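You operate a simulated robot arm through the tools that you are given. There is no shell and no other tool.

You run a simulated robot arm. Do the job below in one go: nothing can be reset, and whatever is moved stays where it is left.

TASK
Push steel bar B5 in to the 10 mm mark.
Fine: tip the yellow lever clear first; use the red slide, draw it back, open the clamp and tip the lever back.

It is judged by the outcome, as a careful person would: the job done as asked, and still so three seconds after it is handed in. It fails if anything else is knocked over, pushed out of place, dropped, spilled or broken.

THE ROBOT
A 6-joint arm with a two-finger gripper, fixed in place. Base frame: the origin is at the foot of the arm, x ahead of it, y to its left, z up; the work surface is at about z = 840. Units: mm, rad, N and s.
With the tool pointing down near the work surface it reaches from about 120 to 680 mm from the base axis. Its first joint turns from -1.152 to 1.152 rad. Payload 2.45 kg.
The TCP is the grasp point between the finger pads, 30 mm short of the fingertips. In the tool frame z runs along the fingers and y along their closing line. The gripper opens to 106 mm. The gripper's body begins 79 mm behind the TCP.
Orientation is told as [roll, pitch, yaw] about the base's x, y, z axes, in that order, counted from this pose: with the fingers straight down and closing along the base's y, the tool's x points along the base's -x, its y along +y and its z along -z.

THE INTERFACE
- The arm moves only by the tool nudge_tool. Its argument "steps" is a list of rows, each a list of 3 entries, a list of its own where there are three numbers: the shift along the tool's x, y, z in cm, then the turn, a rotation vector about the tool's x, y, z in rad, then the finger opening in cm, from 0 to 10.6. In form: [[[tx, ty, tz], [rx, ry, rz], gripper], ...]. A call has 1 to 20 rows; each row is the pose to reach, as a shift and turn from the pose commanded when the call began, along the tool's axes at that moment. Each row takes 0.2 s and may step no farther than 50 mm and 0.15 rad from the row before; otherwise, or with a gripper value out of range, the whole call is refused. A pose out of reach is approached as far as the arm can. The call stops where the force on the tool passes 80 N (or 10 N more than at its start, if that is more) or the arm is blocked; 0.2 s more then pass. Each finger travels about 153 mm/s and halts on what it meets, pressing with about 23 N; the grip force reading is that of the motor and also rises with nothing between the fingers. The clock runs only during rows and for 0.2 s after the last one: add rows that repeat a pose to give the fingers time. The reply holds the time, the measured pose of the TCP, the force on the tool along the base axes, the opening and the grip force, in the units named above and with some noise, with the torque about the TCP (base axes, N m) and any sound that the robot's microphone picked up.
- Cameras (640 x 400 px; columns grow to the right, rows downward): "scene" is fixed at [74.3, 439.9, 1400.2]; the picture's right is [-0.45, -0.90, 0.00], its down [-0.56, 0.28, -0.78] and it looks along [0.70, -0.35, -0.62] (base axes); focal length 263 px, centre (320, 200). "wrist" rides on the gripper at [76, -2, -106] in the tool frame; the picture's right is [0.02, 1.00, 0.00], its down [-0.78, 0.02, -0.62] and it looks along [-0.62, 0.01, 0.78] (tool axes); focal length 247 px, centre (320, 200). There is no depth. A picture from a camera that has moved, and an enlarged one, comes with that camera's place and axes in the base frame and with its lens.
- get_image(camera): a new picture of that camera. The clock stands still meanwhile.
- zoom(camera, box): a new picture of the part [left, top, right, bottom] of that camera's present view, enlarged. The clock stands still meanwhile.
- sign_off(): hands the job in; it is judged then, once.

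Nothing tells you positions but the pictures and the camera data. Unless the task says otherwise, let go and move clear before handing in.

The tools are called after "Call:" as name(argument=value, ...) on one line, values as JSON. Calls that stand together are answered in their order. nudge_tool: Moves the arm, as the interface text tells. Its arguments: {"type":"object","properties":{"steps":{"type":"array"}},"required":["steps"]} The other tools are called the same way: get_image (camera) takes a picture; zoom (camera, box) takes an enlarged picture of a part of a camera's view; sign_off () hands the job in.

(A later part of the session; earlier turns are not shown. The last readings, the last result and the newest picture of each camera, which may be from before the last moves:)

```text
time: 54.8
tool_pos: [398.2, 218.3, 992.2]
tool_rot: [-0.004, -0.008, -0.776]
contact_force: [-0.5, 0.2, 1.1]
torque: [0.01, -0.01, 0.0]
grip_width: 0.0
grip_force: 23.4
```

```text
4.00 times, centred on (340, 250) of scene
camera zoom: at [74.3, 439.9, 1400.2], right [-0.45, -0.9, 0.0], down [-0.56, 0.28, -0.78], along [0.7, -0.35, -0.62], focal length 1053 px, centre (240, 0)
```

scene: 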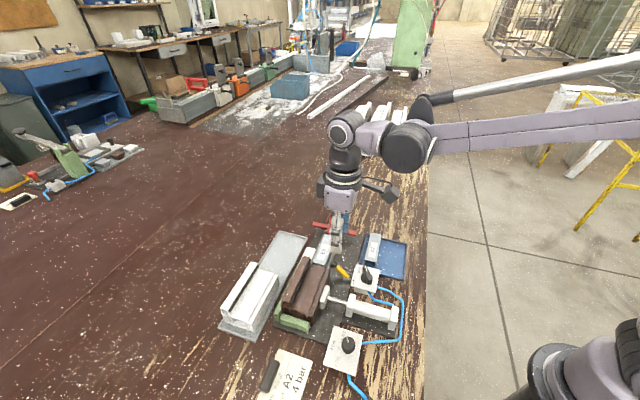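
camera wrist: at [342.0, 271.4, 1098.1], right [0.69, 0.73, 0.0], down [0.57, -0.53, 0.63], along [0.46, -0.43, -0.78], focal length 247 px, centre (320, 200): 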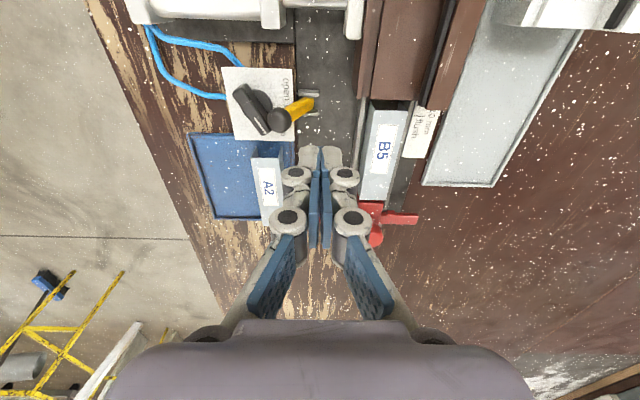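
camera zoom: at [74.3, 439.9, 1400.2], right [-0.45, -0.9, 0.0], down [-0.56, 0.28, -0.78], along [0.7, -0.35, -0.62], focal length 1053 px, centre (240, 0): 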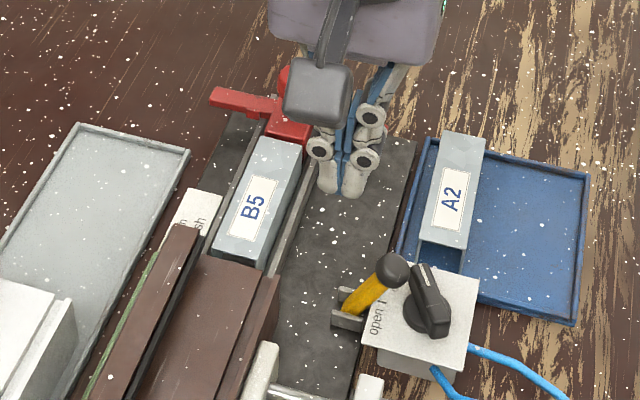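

Call:
nudge_tool(steps=[[[-4, 1.5, 0], [0, 0, 0], 0], [[-8, 3, 0], [0, 0, 0], 0], [[-12, 4.5, 0], [0, 0, 0], 0], [[-16, 6, 0], [0, 0, 0], 0], [[-17, 6, 0], [0, 0, 0], 0], [[-17, 6, 0], [0, 0, 0], 0]])

Call:
get_image(camera="wrist")

Call:
get_image(camera="scene")

```text
time: 56.2
tool_pos: [562.4, 142.6, 991.1]
tool_rot: [-0.003, -0.007, -0.775]
contact_force: [-0.1, 0.3, 0.8]
torque: [0.0, 0.03, -0.02]
grip_width: 0.0
grip_force: 22.8
```

```text
taken
camera wrist: at [505.6, 196.2, 1097.8], right [0.68, 0.73, 0.0], down [0.57, -0.53, 0.63], along [0.46, -0.43, -0.78], focal length 247 px, centre (320, 200)
```

wrist: 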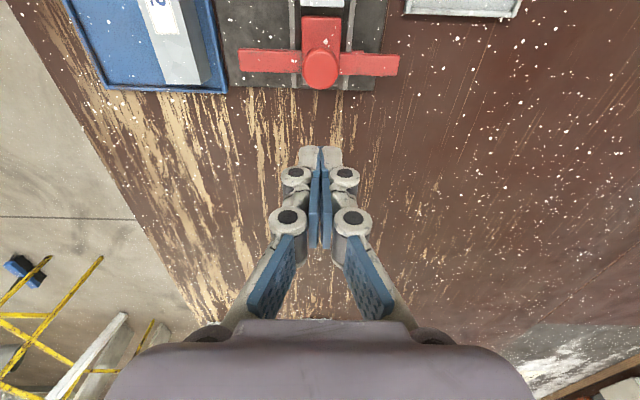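

```text
taken
```

scene: 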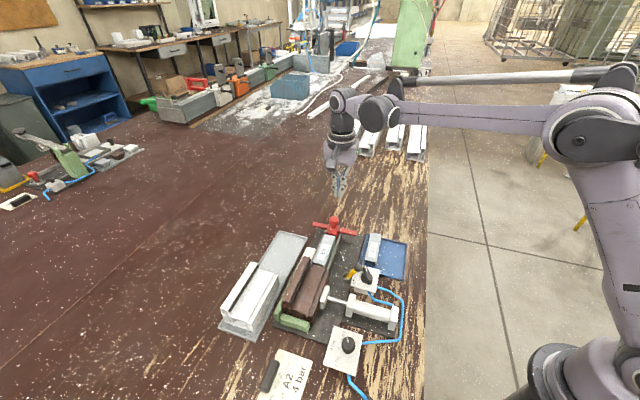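

The fingers are lined up right behind the red knob. I lower them behind the slide.

Call:
nudge_tool(steps=[[[0, 0, 3], [0, 0, 0], 0], [[0, 0, 6], [0, 0, 0], 0], [[0, 0, 8.5], [0, 0, 0], 0], [[0, 0, 8.5], [0, 0, 0], 0]])

Call:
get_image(camera="wrist")

Call:
zoom(camera="scene", box=[280, 170, 400, 270])

```text
time: 57.2
tool_pos: [562.7, 141.3, 908.6]
tool_rot: [-0.002, -0.009, -0.774]
contact_force: [-0.7, 1.3, 0.6]
torque: [0.02, -0.02, 0.0]
grip_width: 0.1
grip_force: 23.1
```

```text
taken
camera wrist: at [505.9, 194.6, 1014.3], right [0.68, 0.73, 0.0], down [0.57, -0.53, 0.63], along [0.46, -0.43, -0.78], focal length 247 px, centre (320, 200)
```

wrist: 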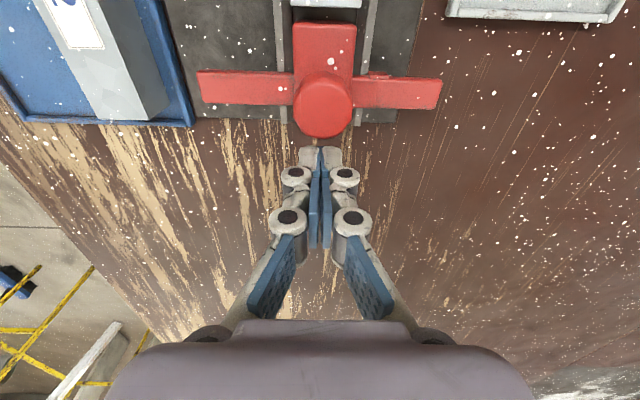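

```text
4.00 times, centred on (340, 220) of scene
camera zoom: at [74.3, 439.8, 1400.2], right [-0.45, -0.9, 0.0], down [-0.56, 0.28, -0.78], along [0.7, -0.35, -0.62], focal length 1053 px, centre (240, 120)
```

zoom: 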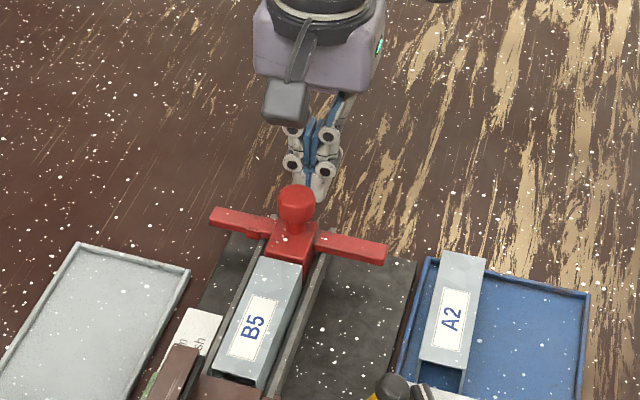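

Call:
nudge_tool(steps=[[[0.8, 0, 0], [0, 0, 0], 0], [[1.4, 0, 0], [0, 0, 0], 0], [[1.8, 0, 0], [0, 0, 0], 0], [[2.2, 0, 0], [0, 0, 0], 0], [[2.8, 0, 0], [0, 0, 0], 0], [[3.4, 0, 0], [0, 0, 0], 0], [[4.0, 0, 0], [0, 0, 0], 0], [[4.0, 0, 0], [0, 0, 0], 0]])

Call:
get_image(camera="wrist")

Call:
zoom(camera="scene", box=[280, 190, 400, 290])

```text
time: 59.0
tool_pos: [534.2, 170.4, 908.4]
tool_rot: [-0.001, -0.008, -0.776]
contact_force: [1.4, 0.5, 0.3]
torque: [-0.01, -0.02, 0.02]
grip_width: 6.0
grip_force: 28.2
```

```text
taken
camera wrist: at [477.0, 222.9, 1014.5], right [0.68, 0.73, 0.0], down [0.57, -0.53, 0.63], along [0.46, -0.43, -0.78], focal length 247 px, centre (320, 200)
```

wrist: 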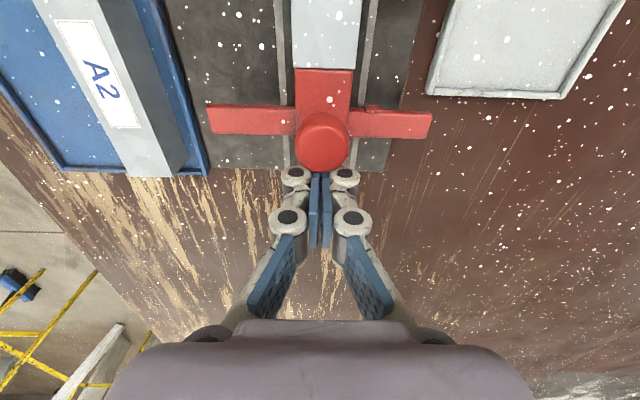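

```text
4.00 times, centred on (340, 240) of scene
camera zoom: at [74.3, 439.8, 1400.2], right [-0.45, -0.9, 0.0], down [-0.56, 0.28, -0.78], along [0.7, -0.35, -0.62], focal length 1053 px, centre (240, 40)
```

zoom: 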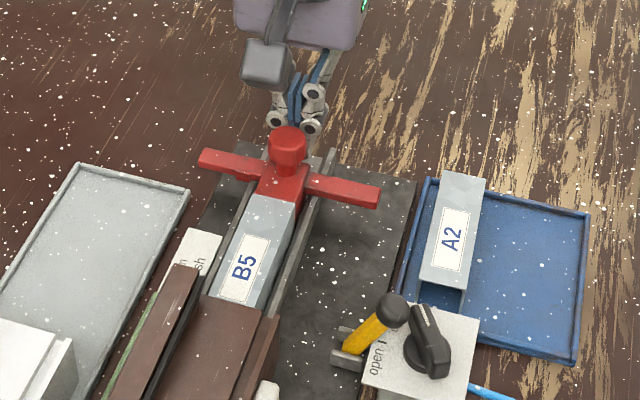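

The slide and bar are moving with almost no resistance. I keep pushing.

Call:
nudge_tool(steps=[[[0.5, 0, 0], [0, 0, 0], 0], [[1.0, 0, 0], [0, 0, 0], 0], [[1.6, 0, 0], [0, 0, 0], 0], [[2.2, 0, 0], [0, 0, 0], 0], [[2.8, 0, 0], [0, 0, 0], 0], [[3.4, 0, 0], [0, 0, 0], 0], [[4.0, 0, 0], [0, 0, 0], 0], [[4.6, 0, 0], [0, 0, 0], 0], [[5.0, 0, 0], [0, 0, 0], 0], [[5.0, 0, 0], [0, 0, 0], 0]])

Call:
get_image(camera="wrist")

Call:
zoom(camera="scene", box=[280, 190, 400, 290])

```text
time: 61.2
tool_pos: [498.9, 205.9, 908.8]
tool_rot: [-0.001, -0.01, -0.776]
contact_force: [0.3, -0.8, -0.6]
torque: [0.01, 0.0, -0.02]
grip_width: 6.2
grip_force: 28.8
```

```text
taken
camera wrist: at [442.1, 259.0, 1014.7], right [0.68, 0.73, 0.0], down [0.57, -0.53, 0.63], along [0.46, -0.43, -0.78], focal length 247 px, centre (320, 200)
```

wrist: 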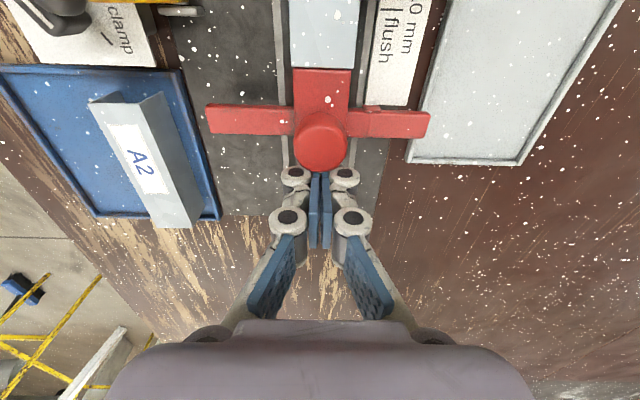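

```text
4.00 times, centred on (340, 240) of scene
camera zoom: at [74.3, 439.8, 1400.2], right [-0.45, -0.9, 0.0], down [-0.56, 0.28, -0.78], along [0.7, -0.35, -0.62], focal length 1053 px, centre (240, 40)
```

zoom: 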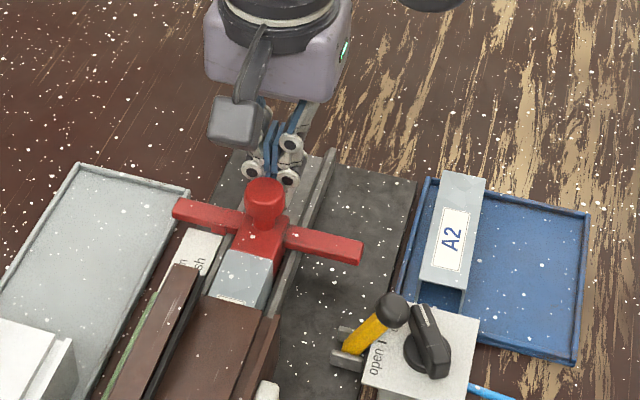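

Call:
nudge_tool(steps=[[[0.5, 0, 0], [0, 0, 0], 0], [[1.0, 0, 0], [0, 0, 0], 0], [[1.5, 0, 0], [0, 0, 0], 0], [[2.0, 0, 0], [0, 0, 0], 0], [[2.5, 0, 0], [0, 0, 0], 0], [[3.0, 0, 0], [0, 0, 0], 0], [[3.4, 0, 0], [0, 0, 0], 0], [[3.4, 0, 0], [0, 0, 0], 0]])

Call:
get_image(camera="wrist")

Call:
zoom(camera="wrist", box=[270, 40, 430, 140])

Call:
zoom(camera="scene", box=[280, 210, 380, 290])

```text
time: 63.0
tool_pos: [473.4, 230.4, 908.1]
tool_rot: [-0.002, -0.008, -0.774]
contact_force: [0.5, -0.6, -0.3]
torque: [0.0, -0.01, -0.01]
grip_width: 6.1
grip_force: 28.5
```

```text
taken
camera wrist: at [417.3, 282.6, 1014.2], right [0.68, 0.73, 0.0], down [0.57, -0.53, 0.63], along [0.46, -0.43, -0.78], focal length 247 px, centre (320, 200)
```

wrist: 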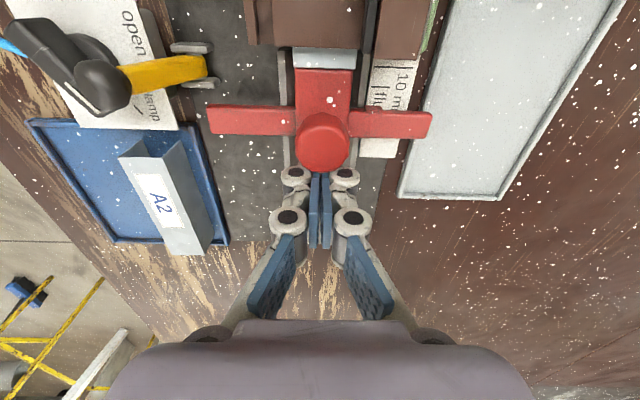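

```text
4.00 times, centred on (350, 90) of wrist
camera zoom: at [417.3, 282.6, 1014.2], right [0.68, 0.73, 0.0], down [0.57, -0.53, 0.63], along [0.46, -0.43, -0.78], focal length 988 px, centre (200, 640)
```

zoom: 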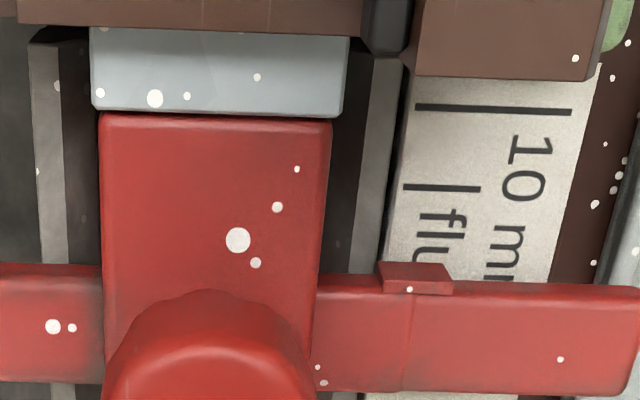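

```text
5.00 times, centred on (330, 250) of scene
camera zoom: at [74.3, 439.8, 1400.2], right [-0.45, -0.9, 0.0], down [-0.56, 0.28, -0.78], along [0.7, -0.35, -0.62], focal length 1316 px, centre (270, -50)
```

zoom: 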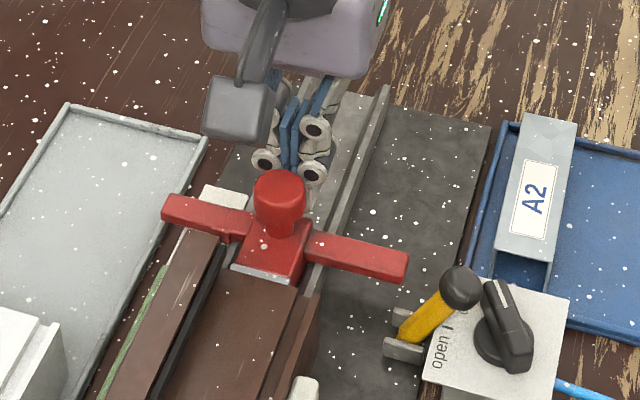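

I can read it clearly now. The tab is about 8–9 mm short of "flush", so about 18 mm remains to the 10 mm mark. I push 15 mm and re-measure.

Call:
nudge_tool(steps=[[[0.4, 0, 0], [0, 0, 0], 0], [[0.8, 0, 0], [0, 0, 0], 0], [[1.2, 0, 0], [0, 0, 0], 0], [[1.5, 0, 0], [0, 0, 0], 0], [[1.5, 0, 0], [0, 0, 0], 0]])

Call:
zoom(camera="wrist", box=[270, 40, 430, 140])

Call:
zoom(camera="wrist", box=[340, 70, 420, 120])

Call:
zoom(camera="scene", box=[280, 210, 380, 290])

```text
time: 64.2
tool_pos: [463.1, 240.8, 908.0]
tool_rot: [0.0, -0.008, -0.775]
contact_force: [0.1, -0.5, -0.5]
torque: [-0.02, -0.02, -0.03]
grip_width: 0.0
grip_force: 28.5
```

```text
4.00 times, centred on (350, 90) of wrist
camera zoom: at [406.3, 292.5, 1014.4], right [0.68, 0.73, 0.0], down [0.57, -0.53, 0.63], along [0.46, -0.43, -0.78], focal length 988 px, centre (200, 640)
```

zoom: 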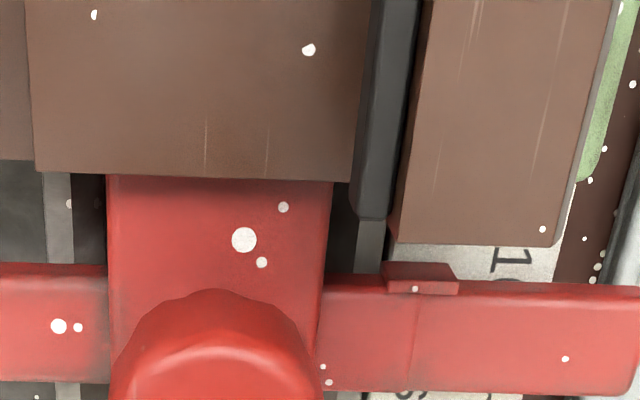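

```text
8.00 times, centred on (380, 95) of wrist
camera zoom: at [406.3, 292.5, 1014.4], right [0.68, 0.73, 0.0], down [0.57, -0.53, 0.63], along [0.46, -0.43, -0.78], focal length 1976 px, centre (-160, 1040)
```

zoom: 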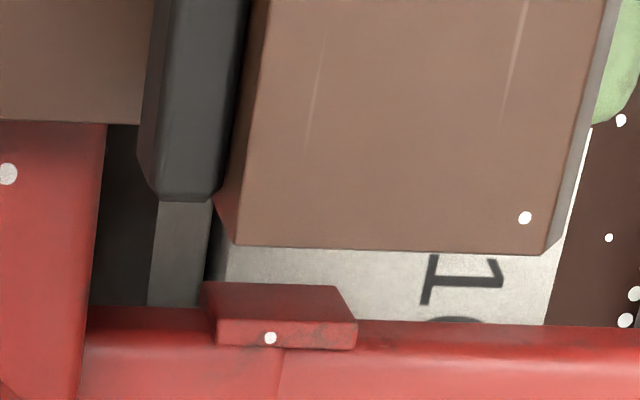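

```text
5.00 times, centred on (330, 250) of scene
camera zoom: at [74.3, 439.8, 1400.2], right [-0.45, -0.9, 0.0], down [-0.56, 0.28, -0.78], along [0.7, -0.35, -0.62], focal length 1316 px, centre (270, -50)
```

zoom: 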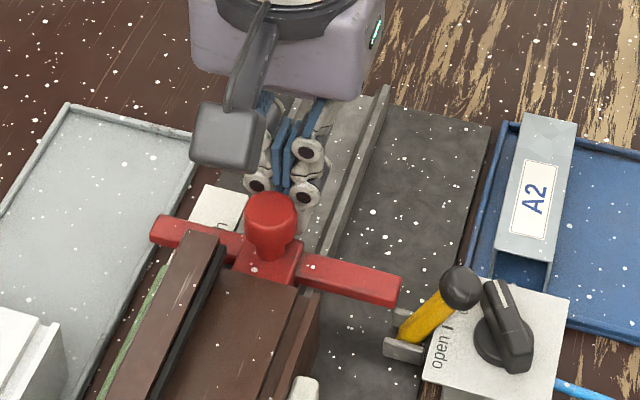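

The rib hides the tick from here. I push about 3.5 mm more, then back the fingers away so the camera sits directly over the mark.

Call:
nudge_tool(steps=[[[0.2, 0, 0], [0, 0, 0], 0], [[0.35, 0, 0], [0, 0, 0], 0], [[0.35, 0, 0], [0, 0, 0], 0]])

Call:
nudge_tool(steps=[[[-1, 0, 0], [0, 0, 0], 0], [[-3, 0, 0], [0, 0, 0], 0], [[-4.5, 0, 0], [0, 0, 0], 0], [[-4.5, 0, 0], [0, 0, 0], 0]])

Call:
get_image(camera="wrist")

Call:
zoom(camera="wrist", box=[270, 0, 430, 100])

Call:
zoom(camera="wrist", box=[340, 10, 420, 60])

```text
time: 65.0
tool_pos: [461.6, 242.2, 908.5]
tool_rot: [-0.001, -0.01, -0.776]
contact_force: [0.8, -0.2, 0.0]
torque: [-0.01, 0.01, -0.05]
grip_width: 0.0
grip_force: 28.5
```

```text
time: 66.0
tool_pos: [493.8, 210.0, 906.5]
tool_rot: [-0.003, -0.009, -0.775]
contact_force: [0.5, -0.5, -0.1]
torque: [0.01, -0.05, 0.01]
grip_width: 0.0
grip_force: 28.8
```

```text
taken
camera wrist: at [437.1, 262.1, 1013.1], right [0.68, 0.73, 0.0], down [0.57, -0.53, 0.63], along [0.46, -0.43, -0.78], focal length 247 px, centre (320, 200)
```

wrist: 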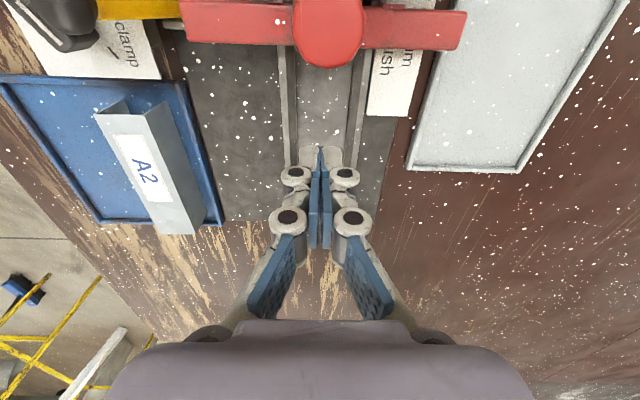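

```text
4.00 times, centred on (350, 50) of wrist
camera zoom: at [437.1, 262.1, 1013.1], right [0.68, 0.73, 0.0], down [0.57, -0.53, 0.63], along [0.46, -0.43, -0.78], focal length 988 px, centre (200, 800)
```

zoom: 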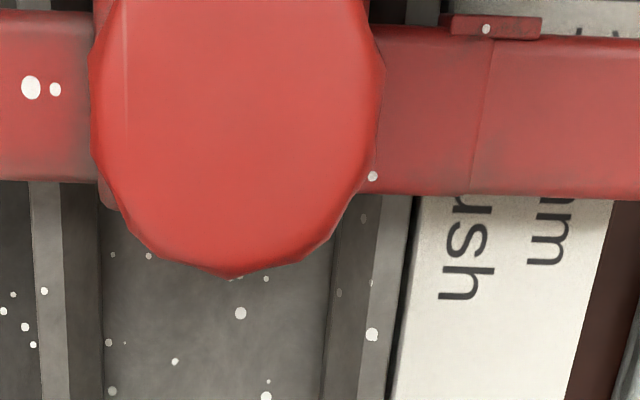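

```text
8.00 times, centred on (380, 35) of wrist
camera zoom: at [437.1, 262.1, 1013.1], right [0.68, 0.73, 0.0], down [0.57, -0.53, 0.63], along [0.46, -0.43, -0.78], focal length 1976 px, centre (-160, 1520)
```

zoom: 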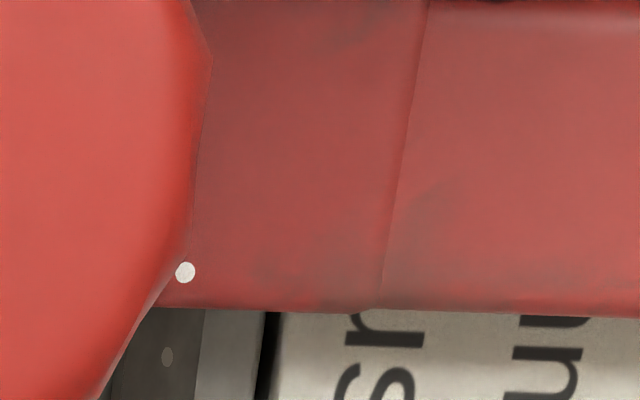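

Call:
nudge_tool(steps=[[[1.2, 0, 0], [0, 0, 0], 0], [[2.3, 0, 0], [0, 0, 0], 0], [[2.3, 0, 0], [0, 0, 0], 0]])

Call:
zoom(camera="wrist", box=[270, 0, 430, 100])

Call:
zoom(camera="wrist", box=[340, 30, 420, 80])

```text
time: 66.8
tool_pos: [476.7, 226.9, 908.0]
tool_rot: [-0.001, -0.009, -0.774]
contact_force: [0.2, 0.1, -0.3]
torque: [-0.03, 0.02, 0.03]
grip_width: 0.0
grip_force: 29.2
```

```text
4.00 times, centred on (350, 50) of wrist
camera zoom: at [419.9, 278.9, 1013.5], right [0.68, 0.73, 0.0], down [0.57, -0.53, 0.63], along [0.46, -0.43, -0.78], focal length 988 px, centre (200, 800)
```

zoom: 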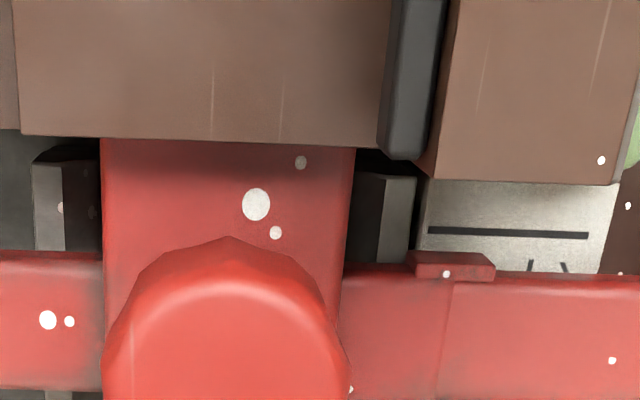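

```text
8.00 times, centred on (380, 55) of wrist
camera zoom: at [419.9, 278.9, 1013.5], right [0.68, 0.73, 0.0], down [0.57, -0.53, 0.63], along [0.46, -0.43, -0.78], focal length 1976 px, centre (-160, 1360)
```

zoom: 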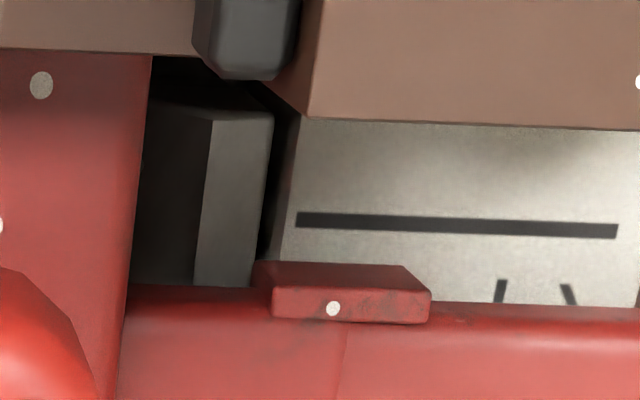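

The tab's front edge is now about 2 mm short of the 10 mm tick. I push in that last 2 mm and check again from the same viewpoint.

Call:
nudge_tool(steps=[[[1.0, 0, 0], [0, 0, 0], 0], [[1.8, 0, 0], [0, 0, 0], 0], [[2.2, 0, 0], [0, 0, 0], 0], [[2.3, 0, 0], [0, 0, 0], 0], [[2.38, 0, 0], [0, 0, 0], 0], [[2.38, 0, 0], [0, 0, 0], 0]])

Call:
nudge_tool(steps=[[[-0.8, 0, 0], [0, 0, 0], 0], [[-2.38, 0, 0], [0, 0, 0], 0], [[-2.38, 0, 0], [0, 0, 0], 0]])

Call:
zoom(camera="wrist", box=[270, 0, 430, 100])

Call:
zoom(camera="wrist", box=[340, 30, 420, 80])

```text
time: 68.2
tool_pos: [459.9, 243.3, 908.9]
tool_rot: [-0.001, -0.009, -0.775]
contact_force: [-0.2, -0.1, 0.5]
torque: [0.0, -0.01, 0.0]
grip_width: 0.1
grip_force: 28.3
```

```text
time: 69.0
tool_pos: [477.4, 226.2, 907.8]
tool_rot: [-0.002, -0.007, -0.774]
contact_force: [0.4, 0.4, 0.4]
torque: [0.01, -0.01, 0.02]
grip_width: 0.0
grip_force: 28.9
```

```text
4.00 times, centred on (350, 50) of wrist
camera zoom: at [420.7, 278.6, 1013.8], right [0.68, 0.73, 0.0], down [0.57, -0.53, 0.63], along [0.46, -0.43, -0.78], focal length 988 px, centre (200, 800)
```

zoom: 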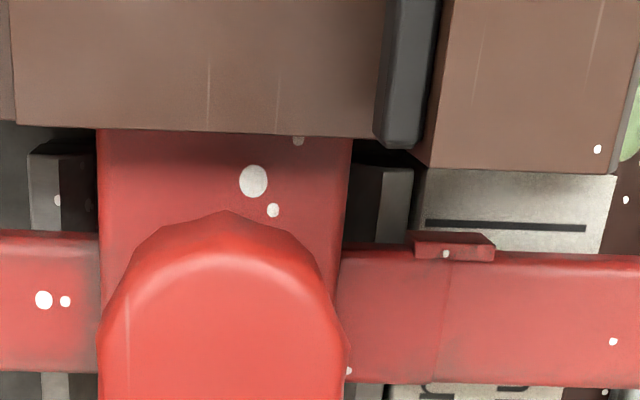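

```text
8.00 times, centred on (380, 55) of wrist
camera zoom: at [420.7, 278.6, 1013.8], right [0.68, 0.73, 0.0], down [0.57, -0.53, 0.63], along [0.46, -0.43, -0.78], focal length 1976 px, centre (-160, 1360)
```

zoom: 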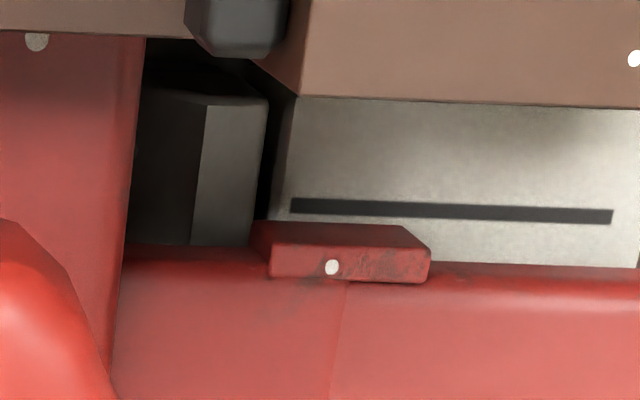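

About 0.8 mm still to go, so one small final nudge.

Call:
nudge_tool(steps=[[[1.0, 0, 0], [0, 0, 0], 0], [[1.8, 0, 0], [0, 0, 0], 0], [[2.3, 0, 0], [0, 0, 0], 0], [[2.4, 0, 0], [0, 0, 0], 0], [[2.45, 0, 0], [0, 0, 0], 0], [[2.45, 0, 0], [0, 0, 0], 0]])

Call:
nudge_tool(steps=[[[-0.8, 0, 0], [0, 0, 0], 0], [[-2.38, 0, 0], [0, 0, 0], 0], [[-2.38, 0, 0], [0, 0, 0], 0]])

Call:
zoom(camera="wrist", box=[340, 30, 420, 80])

Call:
get_image(camera="wrist")

```text
time: 70.4
tool_pos: [460.1, 243.2, 907.4]
tool_rot: [-0.001, -0.009, -0.774]
contact_force: [0.2, -0.5, -0.2]
torque: [0.0, 0.0, 0.01]
grip_width: 0.5
grip_force: 28.6
```

```text
time: 71.2
tool_pos: [476.8, 226.8, 908.7]
tool_rot: [-0.002, -0.008, -0.775]
contact_force: [0.0, -0.1, 0.1]
torque: [-0.01, 0.02, 0.03]
grip_width: 0.0
grip_force: 28.8
```

```text
8.00 times, centred on (380, 55) of wrist
camera zoom: at [419.7, 280.1, 1013.8], right [0.68, 0.73, 0.0], down [0.57, -0.53, 0.63], along [0.46, -0.43, -0.78], focal length 1976 px, centre (-160, 1360)
```

zoom: 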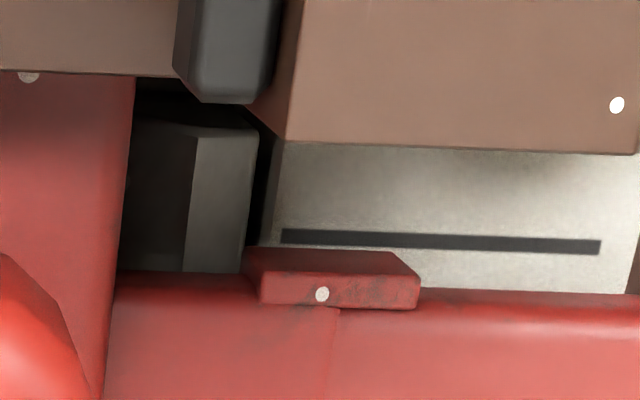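

```text
taken
camera wrist: at [419.7, 280.1, 1013.8], right [0.68, 0.73, 0.0], down [0.57, -0.53, 0.63], along [0.46, -0.43, -0.78], focal length 247 px, centre (320, 200)
```

wrist: 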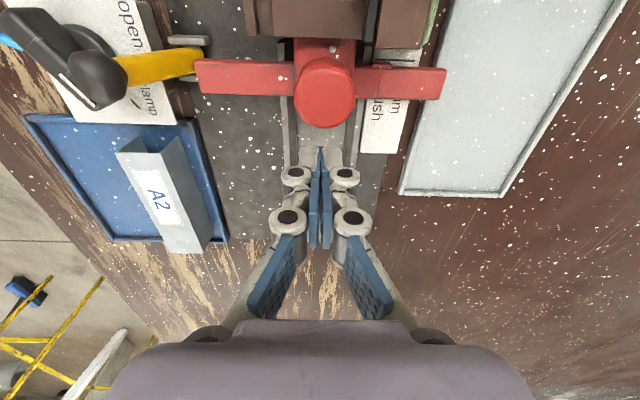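

Call:
nudge_tool(steps=[[[1.0, 0, 0], [0, 0, 0], 0], [[1.8, 0, 0], [0, 0, 0], 0], [[2.3, 0, 0], [0, 0, 0], 0], [[2.45, 0, 0], [0, 0, 0], 0], [[2.53, 0, 0], [0, 0, 0], 0], [[2.53, 0, 0], [0, 0, 0], 0]])

Call:
nudge_tool(steps=[[[-0.8, 0, 0], [0, 0, 0], 0], [[-2.38, 0, 0], [0, 0, 0], 0], [[-2.38, 0, 0], [0, 0, 0], 0]])

Call:
zoom(camera="wrist", box=[340, 30, 420, 80])

Call:
zoom(camera="scene", box=[280, 210, 380, 290])

```text
time: 72.6
tool_pos: [457.8, 244.3, 907.1]
tool_rot: [0.0, -0.01, -0.776]
contact_force: [5.1, -2.3, 1.5]
torque: [0.03, 0.02, -0.03]
grip_width: 0.1
grip_force: 28.3
```

```text
time: 73.4
tool_pos: [475.8, 227.7, 908.8]
tool_rot: [-0.003, -0.009, -0.776]
contact_force: [0.3, 0.6, -0.8]
torque: [-0.01, 0.0, 0.04]
grip_width: 0.2
grip_force: 28.7
```

```text
8.00 times, centred on (380, 55) of wrist
camera zoom: at [418.9, 280.0, 1014.2], right [0.68, 0.73, 0.0], down [0.57, -0.53, 0.63], along [0.46, -0.43, -0.78], focal length 1976 px, centre (-160, 1360)
```

zoom: 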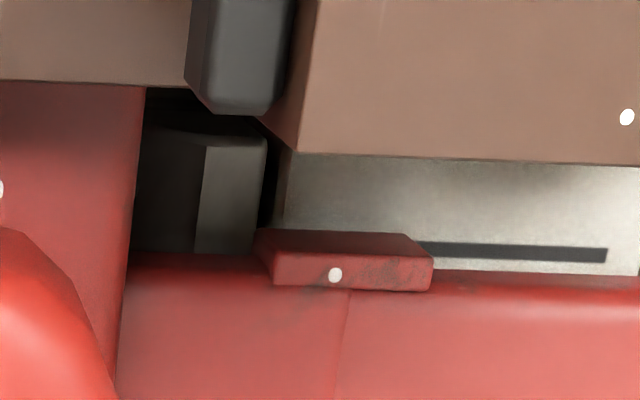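

```text
5.00 times, centred on (330, 250) of scene
camera zoom: at [74.3, 439.8, 1400.2], right [-0.45, -0.9, 0.0], down [-0.56, 0.28, -0.78], along [0.7, -0.35, -0.62], focal length 1316 px, centre (270, -50)
```

zoom: 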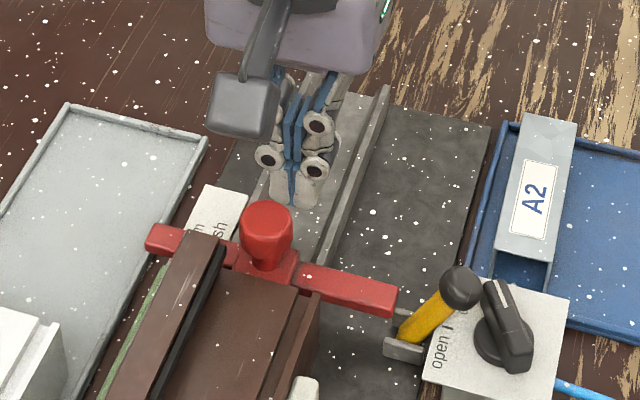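

The tab is now right on the 10 mm mark; its front edge covers the tick line. Next I lift over, grip the knob and draw the slide back.

Call:
nudge_tool(steps=[[[-0.5, 0, -2], [0, 0, 0], 1], [[-0.5, 0, -5], [0, 0, 0], 4], [[2, 0, -5.5], [0, 0, 0], 5], [[4.7, 0, -5.5], [0, 0, 0], 5], [[4.7, 0, -5.5], [0, 0, 0], 5]])

Call:
get_image(camera="wrist")

Call:
zoom(camera="scene", box=[280, 190, 380, 290])

```text
time: 74.6
tool_pos: [439.9, 261.8, 961.4]
tool_rot: [-0.001, -0.01, -0.775]
contact_force: [-0.3, -0.5, 0.2]
torque: [0.02, 0.0, 0.02]
grip_width: 49.8
grip_force: 0.1
```

```text
taken
camera wrist: at [384.5, 314.4, 1067.3], right [0.68, 0.73, 0.0], down [0.57, -0.53, 0.63], along [0.46, -0.43, -0.78], focal length 247 px, centre (320, 200)
```

wrist: 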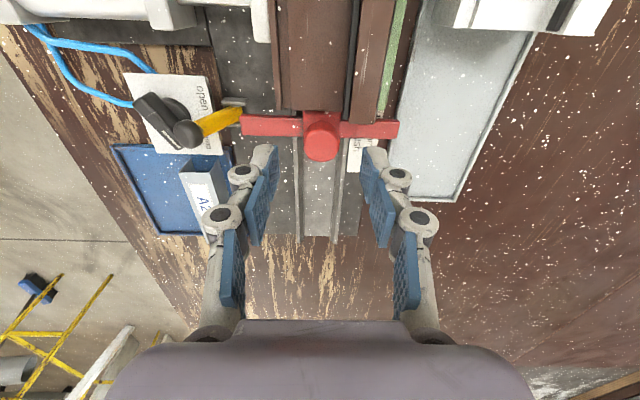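

```text
4.00 times, centred on (330, 240) of scene
camera zoom: at [74.3, 439.9, 1400.2], right [-0.45, -0.9, 0.0], down [-0.56, 0.28, -0.78], along [0.7, -0.35, -0.62], focal length 1053 px, centre (280, 40)
```

zoom: 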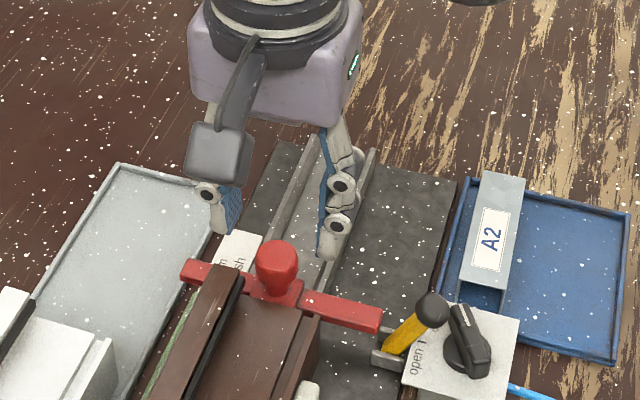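

Call:
nudge_tool(steps=[[[-0.3, 0, 2], [0, 0, 0], 5], [[-0.3, 0, 4.3], [0, 0, 0], 5], [[-0.3, 0, 4.3], [0, 0, 0], 4], [[-0.3, 0, 4.3], [0, 0, 0], 2.6], [[-0.3, 0, 4.3], [0, 0, 0], 1.5], [[-0.3, 0, 4.3], [0, 0, 0], 1.5]])

Call:
get_image(camera="wrist")

Call:
zoom(camera="scene", box=[280, 190, 380, 290])

```text
time: 76.0
tool_pos: [443.9, 260.9, 919.6]
tool_rot: [0.001, -0.009, -0.774]
contact_force: [8.0, 6.8, -2.7]
torque: [0.17, -0.15, -0.04]
grip_width: 24.6
grip_force: 45.4
```

```text
taken
camera wrist: at [387.1, 312.9, 1025.1], right [0.68, 0.73, 0.0], down [0.57, -0.53, 0.63], along [0.46, -0.43, -0.78], focal length 247 px, centre (320, 200)
```

wrist: 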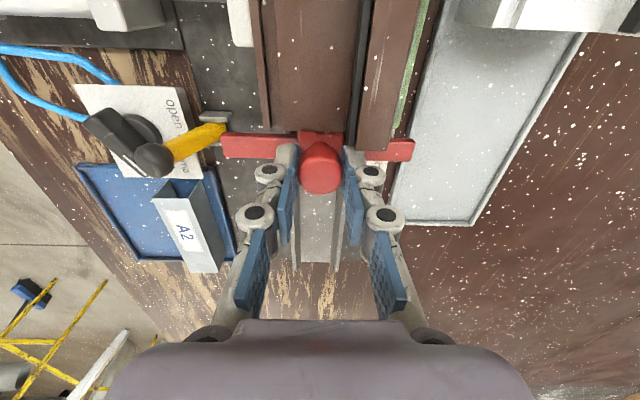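

```text
4.00 times, centred on (330, 240) of scene
camera zoom: at [74.5, 440.0, 1400.1], right [-0.45, -0.9, 0.0], down [-0.56, 0.28, -0.78], along [0.7, -0.35, -0.62], focal length 1053 px, centre (280, 40)
```

zoom: 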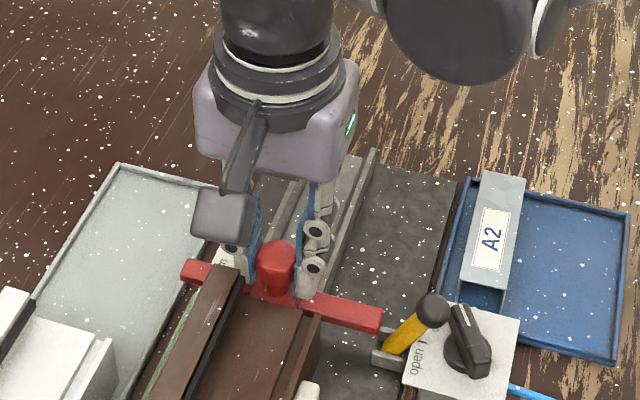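

Knob gripped. I draw the slide straight back to where it started.

Call:
nudge_tool(steps=[[[0, 0.2, 0], [0, 0, 0], 1.5], [[-0.6, 0.2, 0], [0, 0, 0], 1.5], [[-1.4, 0.2, 0], [0, 0, 0], 1.5], [[-2.4, 0.2, 0], [0, 0, 0], 1.5], [[-3.4, 0.2, 0], [0, 0, 0], 1.5], [[-4.4, 0.2, 0], [0, 0, 0], 1.5], [[-5.4, 0.2, 0], [0, 0, 0], 1.5], [[-6.4, 0.2, 0], [0, 0, 0], 1.5], [[-6.4, 0.2, 0], [0, 0, 0], 1.5]])

Call:
get_image(camera="wrist")

Call:
zoom(camera="scene", box=[280, 190, 380, 290])

```text
time: 78.0
tool_pos: [490.9, 214.0, 920.2]
tool_rot: [-0.004, -0.01, -0.774]
contact_force: [-6.6, -6.8, -37.0]
torque: [0.03, 0.28, 0.02]
grip_width: 24.2
grip_force: 44.7
```

```text
taken
camera wrist: at [433.9, 266.8, 1025.3], right [0.68, 0.73, 0.0], down [0.57, -0.53, 0.63], along [0.46, -0.43, -0.78], focal length 247 px, centre (320, 200)
```

wrist: 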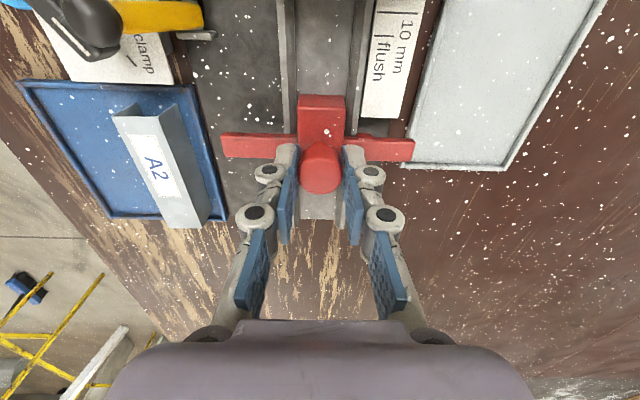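

```text
4.00 times, centred on (330, 240) of scene
camera zoom: at [74.7, 439.9, 1400.1], right [-0.45, -0.9, 0.0], down [-0.56, 0.28, -0.78], along [0.7, -0.35, -0.62], focal length 1053 px, centre (280, 40)
```

zoom: 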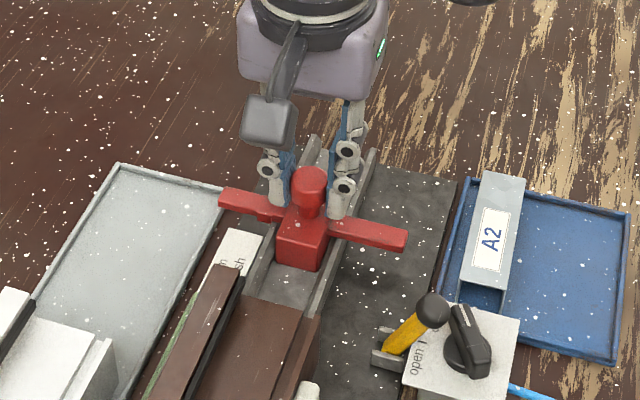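

Call:
nudge_tool(steps=[[[-0.8, -0.1, 0.2], [0, 0, 0], 1.5], [[-1.8, -0.1, 0.4], [0, 0, 0], 1.5], [[-2.8, -0.1, 0.4], [0, 0, 0], 1.5], [[-3.8, -0.1, 0.4], [0, 0, 0], 1.5], [[-4.8, -0.1, 0.4], [0, 0, 0], 1.5], [[-5.7, -0.1, 0.4], [0, 0, 0], 1.5], [[-6.1, -0.1, 0.4], [0, 0, 0], 1.5], [[-6.1, -0.1, 0.4], [0, 0, 0], 1.5]])

Call:
get_image(camera="wrist")

Call:
zoom(camera="scene", box=[280, 190, 400, 290])

```text
time: 79.8
tool_pos: [533.9, 171.3, 918.1]
tool_rot: [-0.001, -0.011, -0.775]
contact_force: [-5.5, -8.9, 22.0]
torque: [0.04, 0.32, 0.05]
grip_width: 24.6
grip_force: 44.8
```

```text
taken
camera wrist: at [476.4, 224.0, 1023.3], right [0.68, 0.73, 0.0], down [0.57, -0.53, 0.63], along [0.46, -0.43, -0.78], focal length 247 px, centre (320, 200)
```

wrist: 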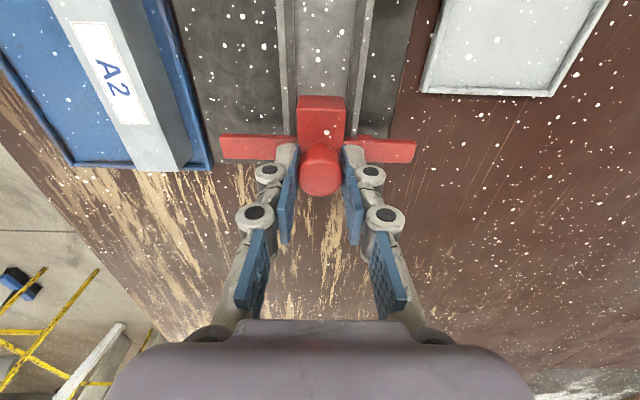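

```text
4.00 times, centred on (340, 240) of scene
camera zoom: at [73.8, 439.5, 1400.3], right [-0.45, -0.9, 0.0], down [-0.56, 0.28, -0.78], along [0.7, -0.35, -0.62], focal length 1053 px, centre (240, 40)
```

zoom: 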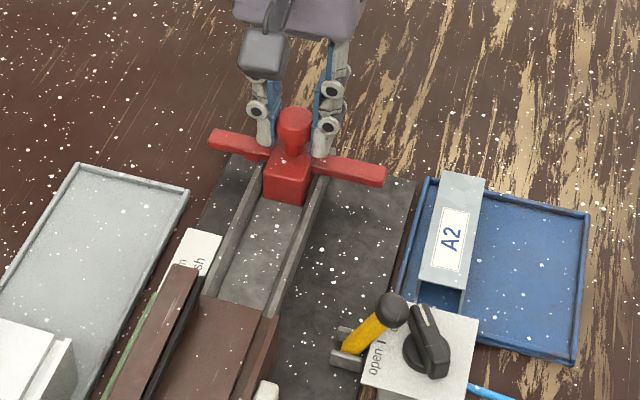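

The slide is back at its starting position and the bar stayed in the profile. I let go and rise clear.

Call:
nudge_tool(steps=[[[0, 0, -0.3], [0, 0, 0], 2.6], [[0, 0, -0.3], [0, 0, 0], 4], [[0, 0, -0.3], [0, 0, 0], 5.5], [[0, 0, -3], [0, 0, 0], 5.5], [[0, 0, -7], [0, 0, 0], 5.5], [[0, 0, -10], [0, 0, 0], 5.5], [[0, 0, -10], [0, 0, 0], 5.5]])

Call:
zoom(camera="scene", box=[280, 190, 400, 290])

Call:
zoom(camera="scene", box=[330, 240, 400, 300])

```text
time: 81.4
tool_pos: [534.1, 170.9, 1015.5]
tool_rot: [-0.001, -0.009, -0.775]
contact_force: [0.5, -0.3, -0.4]
torque: [-0.01, 0.0, -0.06]
grip_width: 55.0
grip_force: 0.2
```

```text
4.00 times, centred on (340, 240) of scene
camera zoom: at [74.3, 439.9, 1400.2], right [-0.45, -0.9, 0.0], down [-0.56, 0.28, -0.78], along [0.7, -0.35, -0.62], focal length 1053 px, centre (240, 40)
```

zoom: 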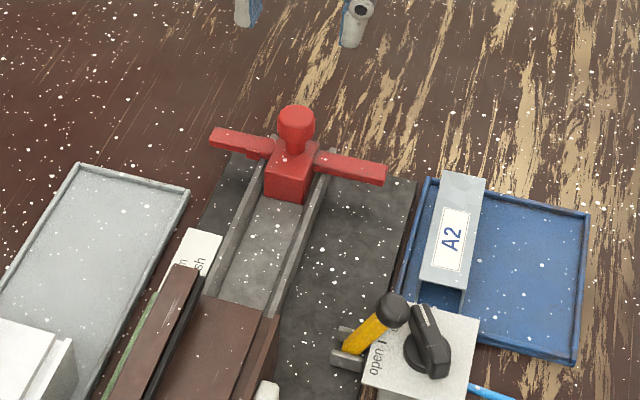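

```text
6.67 times, centred on (365, 270) of scene
camera zoom: at [74.3, 439.9, 1400.2], right [-0.45, -0.9, 0.0], down [-0.56, 0.28, -0.78], along [0.7, -0.35, -0.62], focal length 1754 px, centre (20, -267)
```

zoom: 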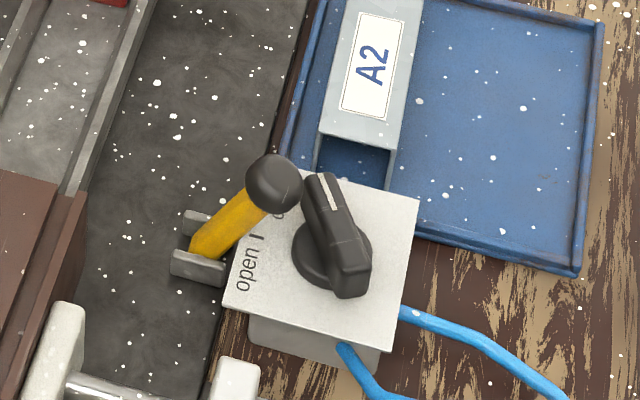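

Now the clamp valve. The tipped lever's ball is close to the valve handle, so I'll look from above first.

Call:
nudge_tool(steps=[[[4, -2.2, 0], [0, 0, 0], 5.5], [[8, -4.4, 0], [0, 0, 0], 5.5], [[12, -6.6, 0], [0, 0, 0], 5.5], [[16, -8.8, 0], [0, 0, 0], 5.5], [[20, -11, 1], [0, 0, 0], 5.5], [[21.8, -11.8, 3], [0, 0, 0], 5.5], [[21.8, -11.8, 3], [0, 0, 0], 5.5]])

Call:
get_image(camera="wrist")

Call:
zoom(camera="wrist", box=[250, 130, 410, 250])

Call:
get_image(camera="scene")

```text
time: 83.0
tool_pos: [292.9, 238.2, 982.6]
tool_rot: [-0.003, -0.008, -0.775]
contact_force: [-0.4, -0.3, 0.6]
torque: [-0.03, 0.01, 0.02]
grip_width: 54.8
grip_force: 0.1
```

```text
taken
camera wrist: at [236.9, 292.1, 1089.1], right [0.68, 0.73, 0.0], down [0.57, -0.53, 0.63], along [0.46, -0.43, -0.78], focal length 247 px, centre (320, 200)
```

wrist: 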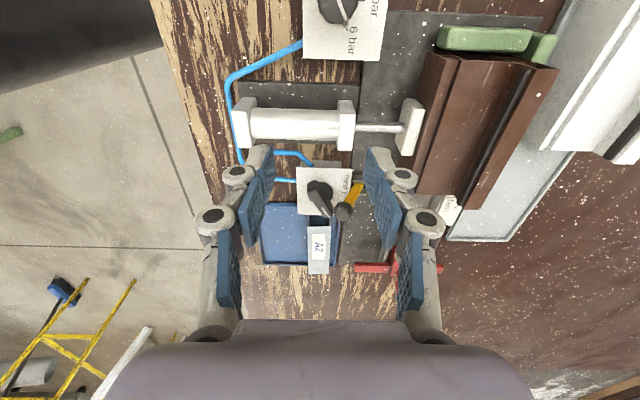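

```text
3.33 times, centred on (330, 190) of wrist
camera zoom: at [236.9, 292.1, 1089.1], right [0.68, 0.73, 0.0], down [0.57, -0.53, 0.63], along [0.46, -0.43, -0.78], focal length 823 px, centre (287, 233)
```

zoom: 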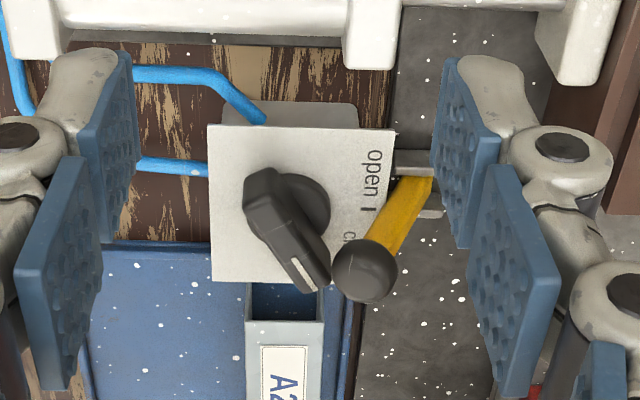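

```text
taken
```

scene: 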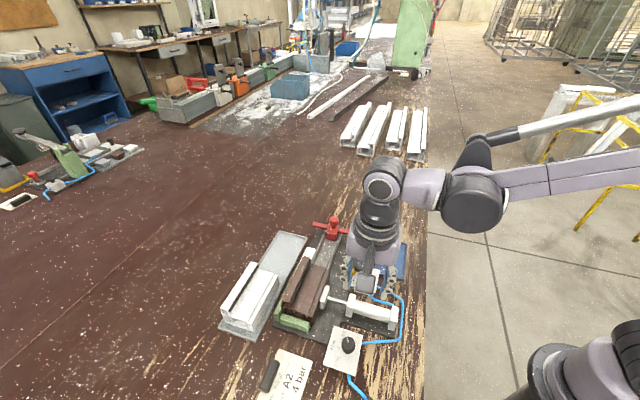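

The ball leans at about (u -132, v -402), and the valve handle's centre is near (354, 182). Gripping the handle on its tail half keeps the fingers clear of the ball, and it needs about 60° counter-clockwise to reach "open". I move over it.

Call:
nudge_tool(steps=[[[-2, 0, 0], [0, 0, -0.12], 4], [[-4, 0, 0], [0, 0, -0.25], 3.6], [[-6, 0, 0], [0, 0, -0.37], 3.6], [[-7.64, -0.1, 0], [0, 0, -0.491], 3.6], [[-7.64, -0.1, 2.5], [0, 0, -0.491], 3.6], [[-7.64, -0.1, 5], [0, 0, -0.491], 3.6], [[-7.64, -0.1, 5], [0, 0, -0.491], 3.6]])

Call:
get_image(camera="wrist")

Call:
zoom(camera="wrist", box=[250, 110, 410, 230])

Call:
zoom(camera="scene", box=[320, 220, 420, 310])

```text
time: 84.6
tool_pos: [348.4, 184.8, 934.7]
tool_rot: [-0.007, -0.007, -0.284]
contact_force: [0.6, 0.0, 0.0]
torque: [-0.01, 0.08, -0.05]
grip_width: 36.3
grip_force: 0.1
```

```text
taken
camera wrist: at [273.8, 205.8, 1040.9], right [0.26, 0.97, -0.01], down [0.75, -0.2, 0.63], along [0.6, -0.17, -0.78], focal length 247 px, centre (320, 200)
```

wrist: 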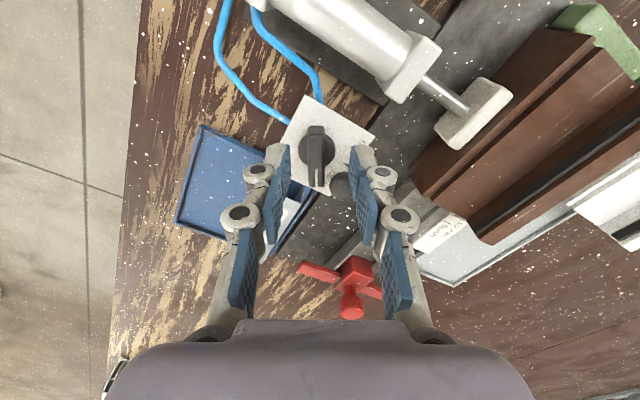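

```text
3.33 times, centred on (330, 170) of wrist
camera zoom: at [273.8, 205.8, 1040.9], right [0.26, 0.97, -0.01], down [0.75, -0.2, 0.63], along [0.6, -0.17, -0.78], focal length 823 px, centre (287, 300)
```

zoom: 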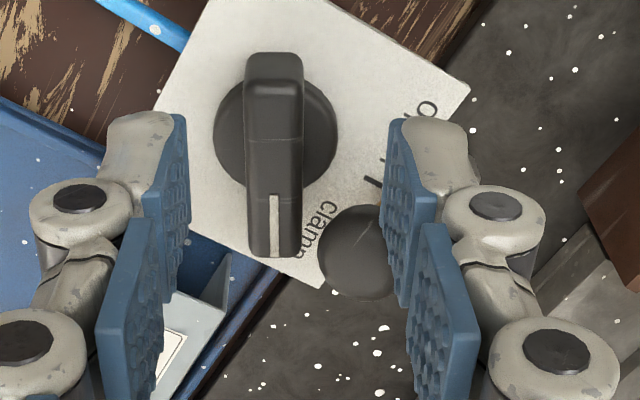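

```text
4.44 times, centred on (370, 265) of scene
camera zoom: at [74.3, 439.8, 1400.2], right [-0.45, -0.9, 0.0], down [-0.56, 0.28, -0.78], along [0.7, -0.35, -0.62], focal length 1170 px, centre (98, -89)
```

zoom: 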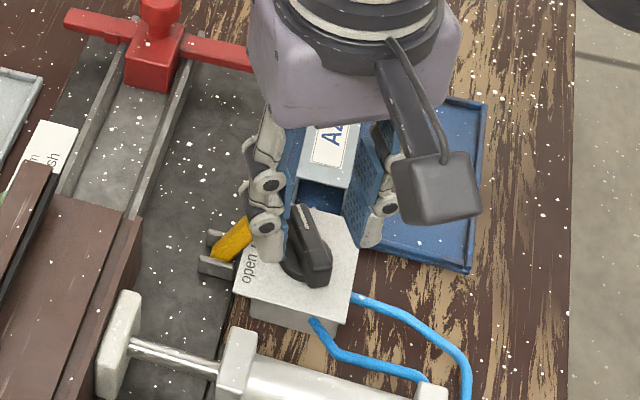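

Call:
nudge_tool(steps=[[[0, -0.4, 0], [0, 0, 0], 3.6], [[0, -0.4, 1.5], [0, 0, 0], 3.6], [[0, -0.4, 2.8], [0, 0, 0], 3.6], [[0, -0.4, 2.8], [0, 0, 0], 3.6]])

Call:
zoom(camera="wrist", box=[250, 110, 410, 230])

Call:
zoom(camera="scene", box=[330, 240, 400, 300])

```text
time: 85.6
tool_pos: [347.1, 182.4, 905.5]
tool_rot: [-0.005, -0.006, -0.284]
contact_force: [-0.4, 0.1, 0.5]
torque: [0.0, -0.02, -0.01]
grip_width: 36.2
grip_force: 0.1
```

```text
3.33 times, centred on (330, 170) of wrist
camera zoom: at [272.2, 202.8, 1012.7], right [0.26, 0.97, -0.01], down [0.75, -0.2, 0.63], along [0.6, -0.17, -0.78], focal length 823 px, centre (287, 300)
```

zoom: 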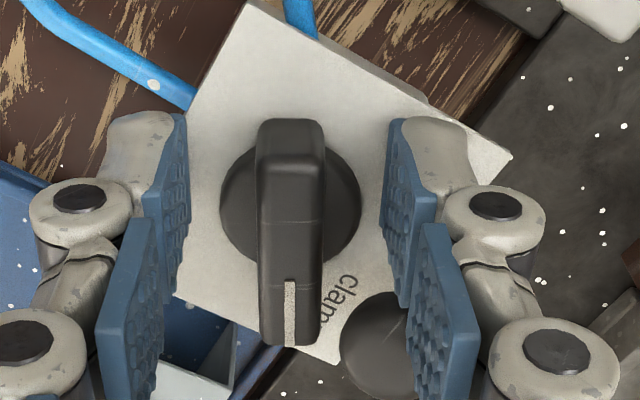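

```text
6.67 times, centred on (365, 270) of scene
camera zoom: at [74.3, 439.8, 1400.2], right [-0.45, -0.9, 0.0], down [-0.56, 0.28, -0.78], along [0.7, -0.35, -0.62], focal length 1754 px, centre (20, -267)
```

zoom: 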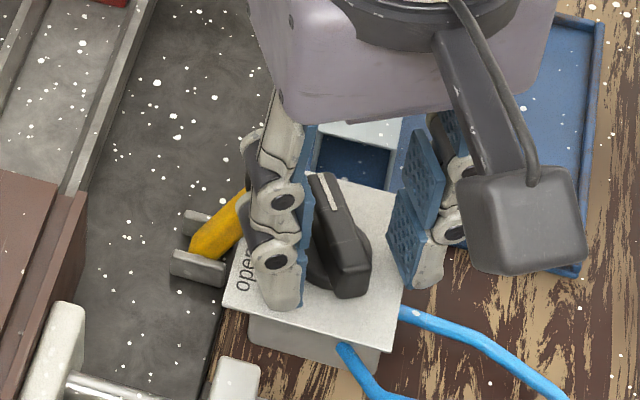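

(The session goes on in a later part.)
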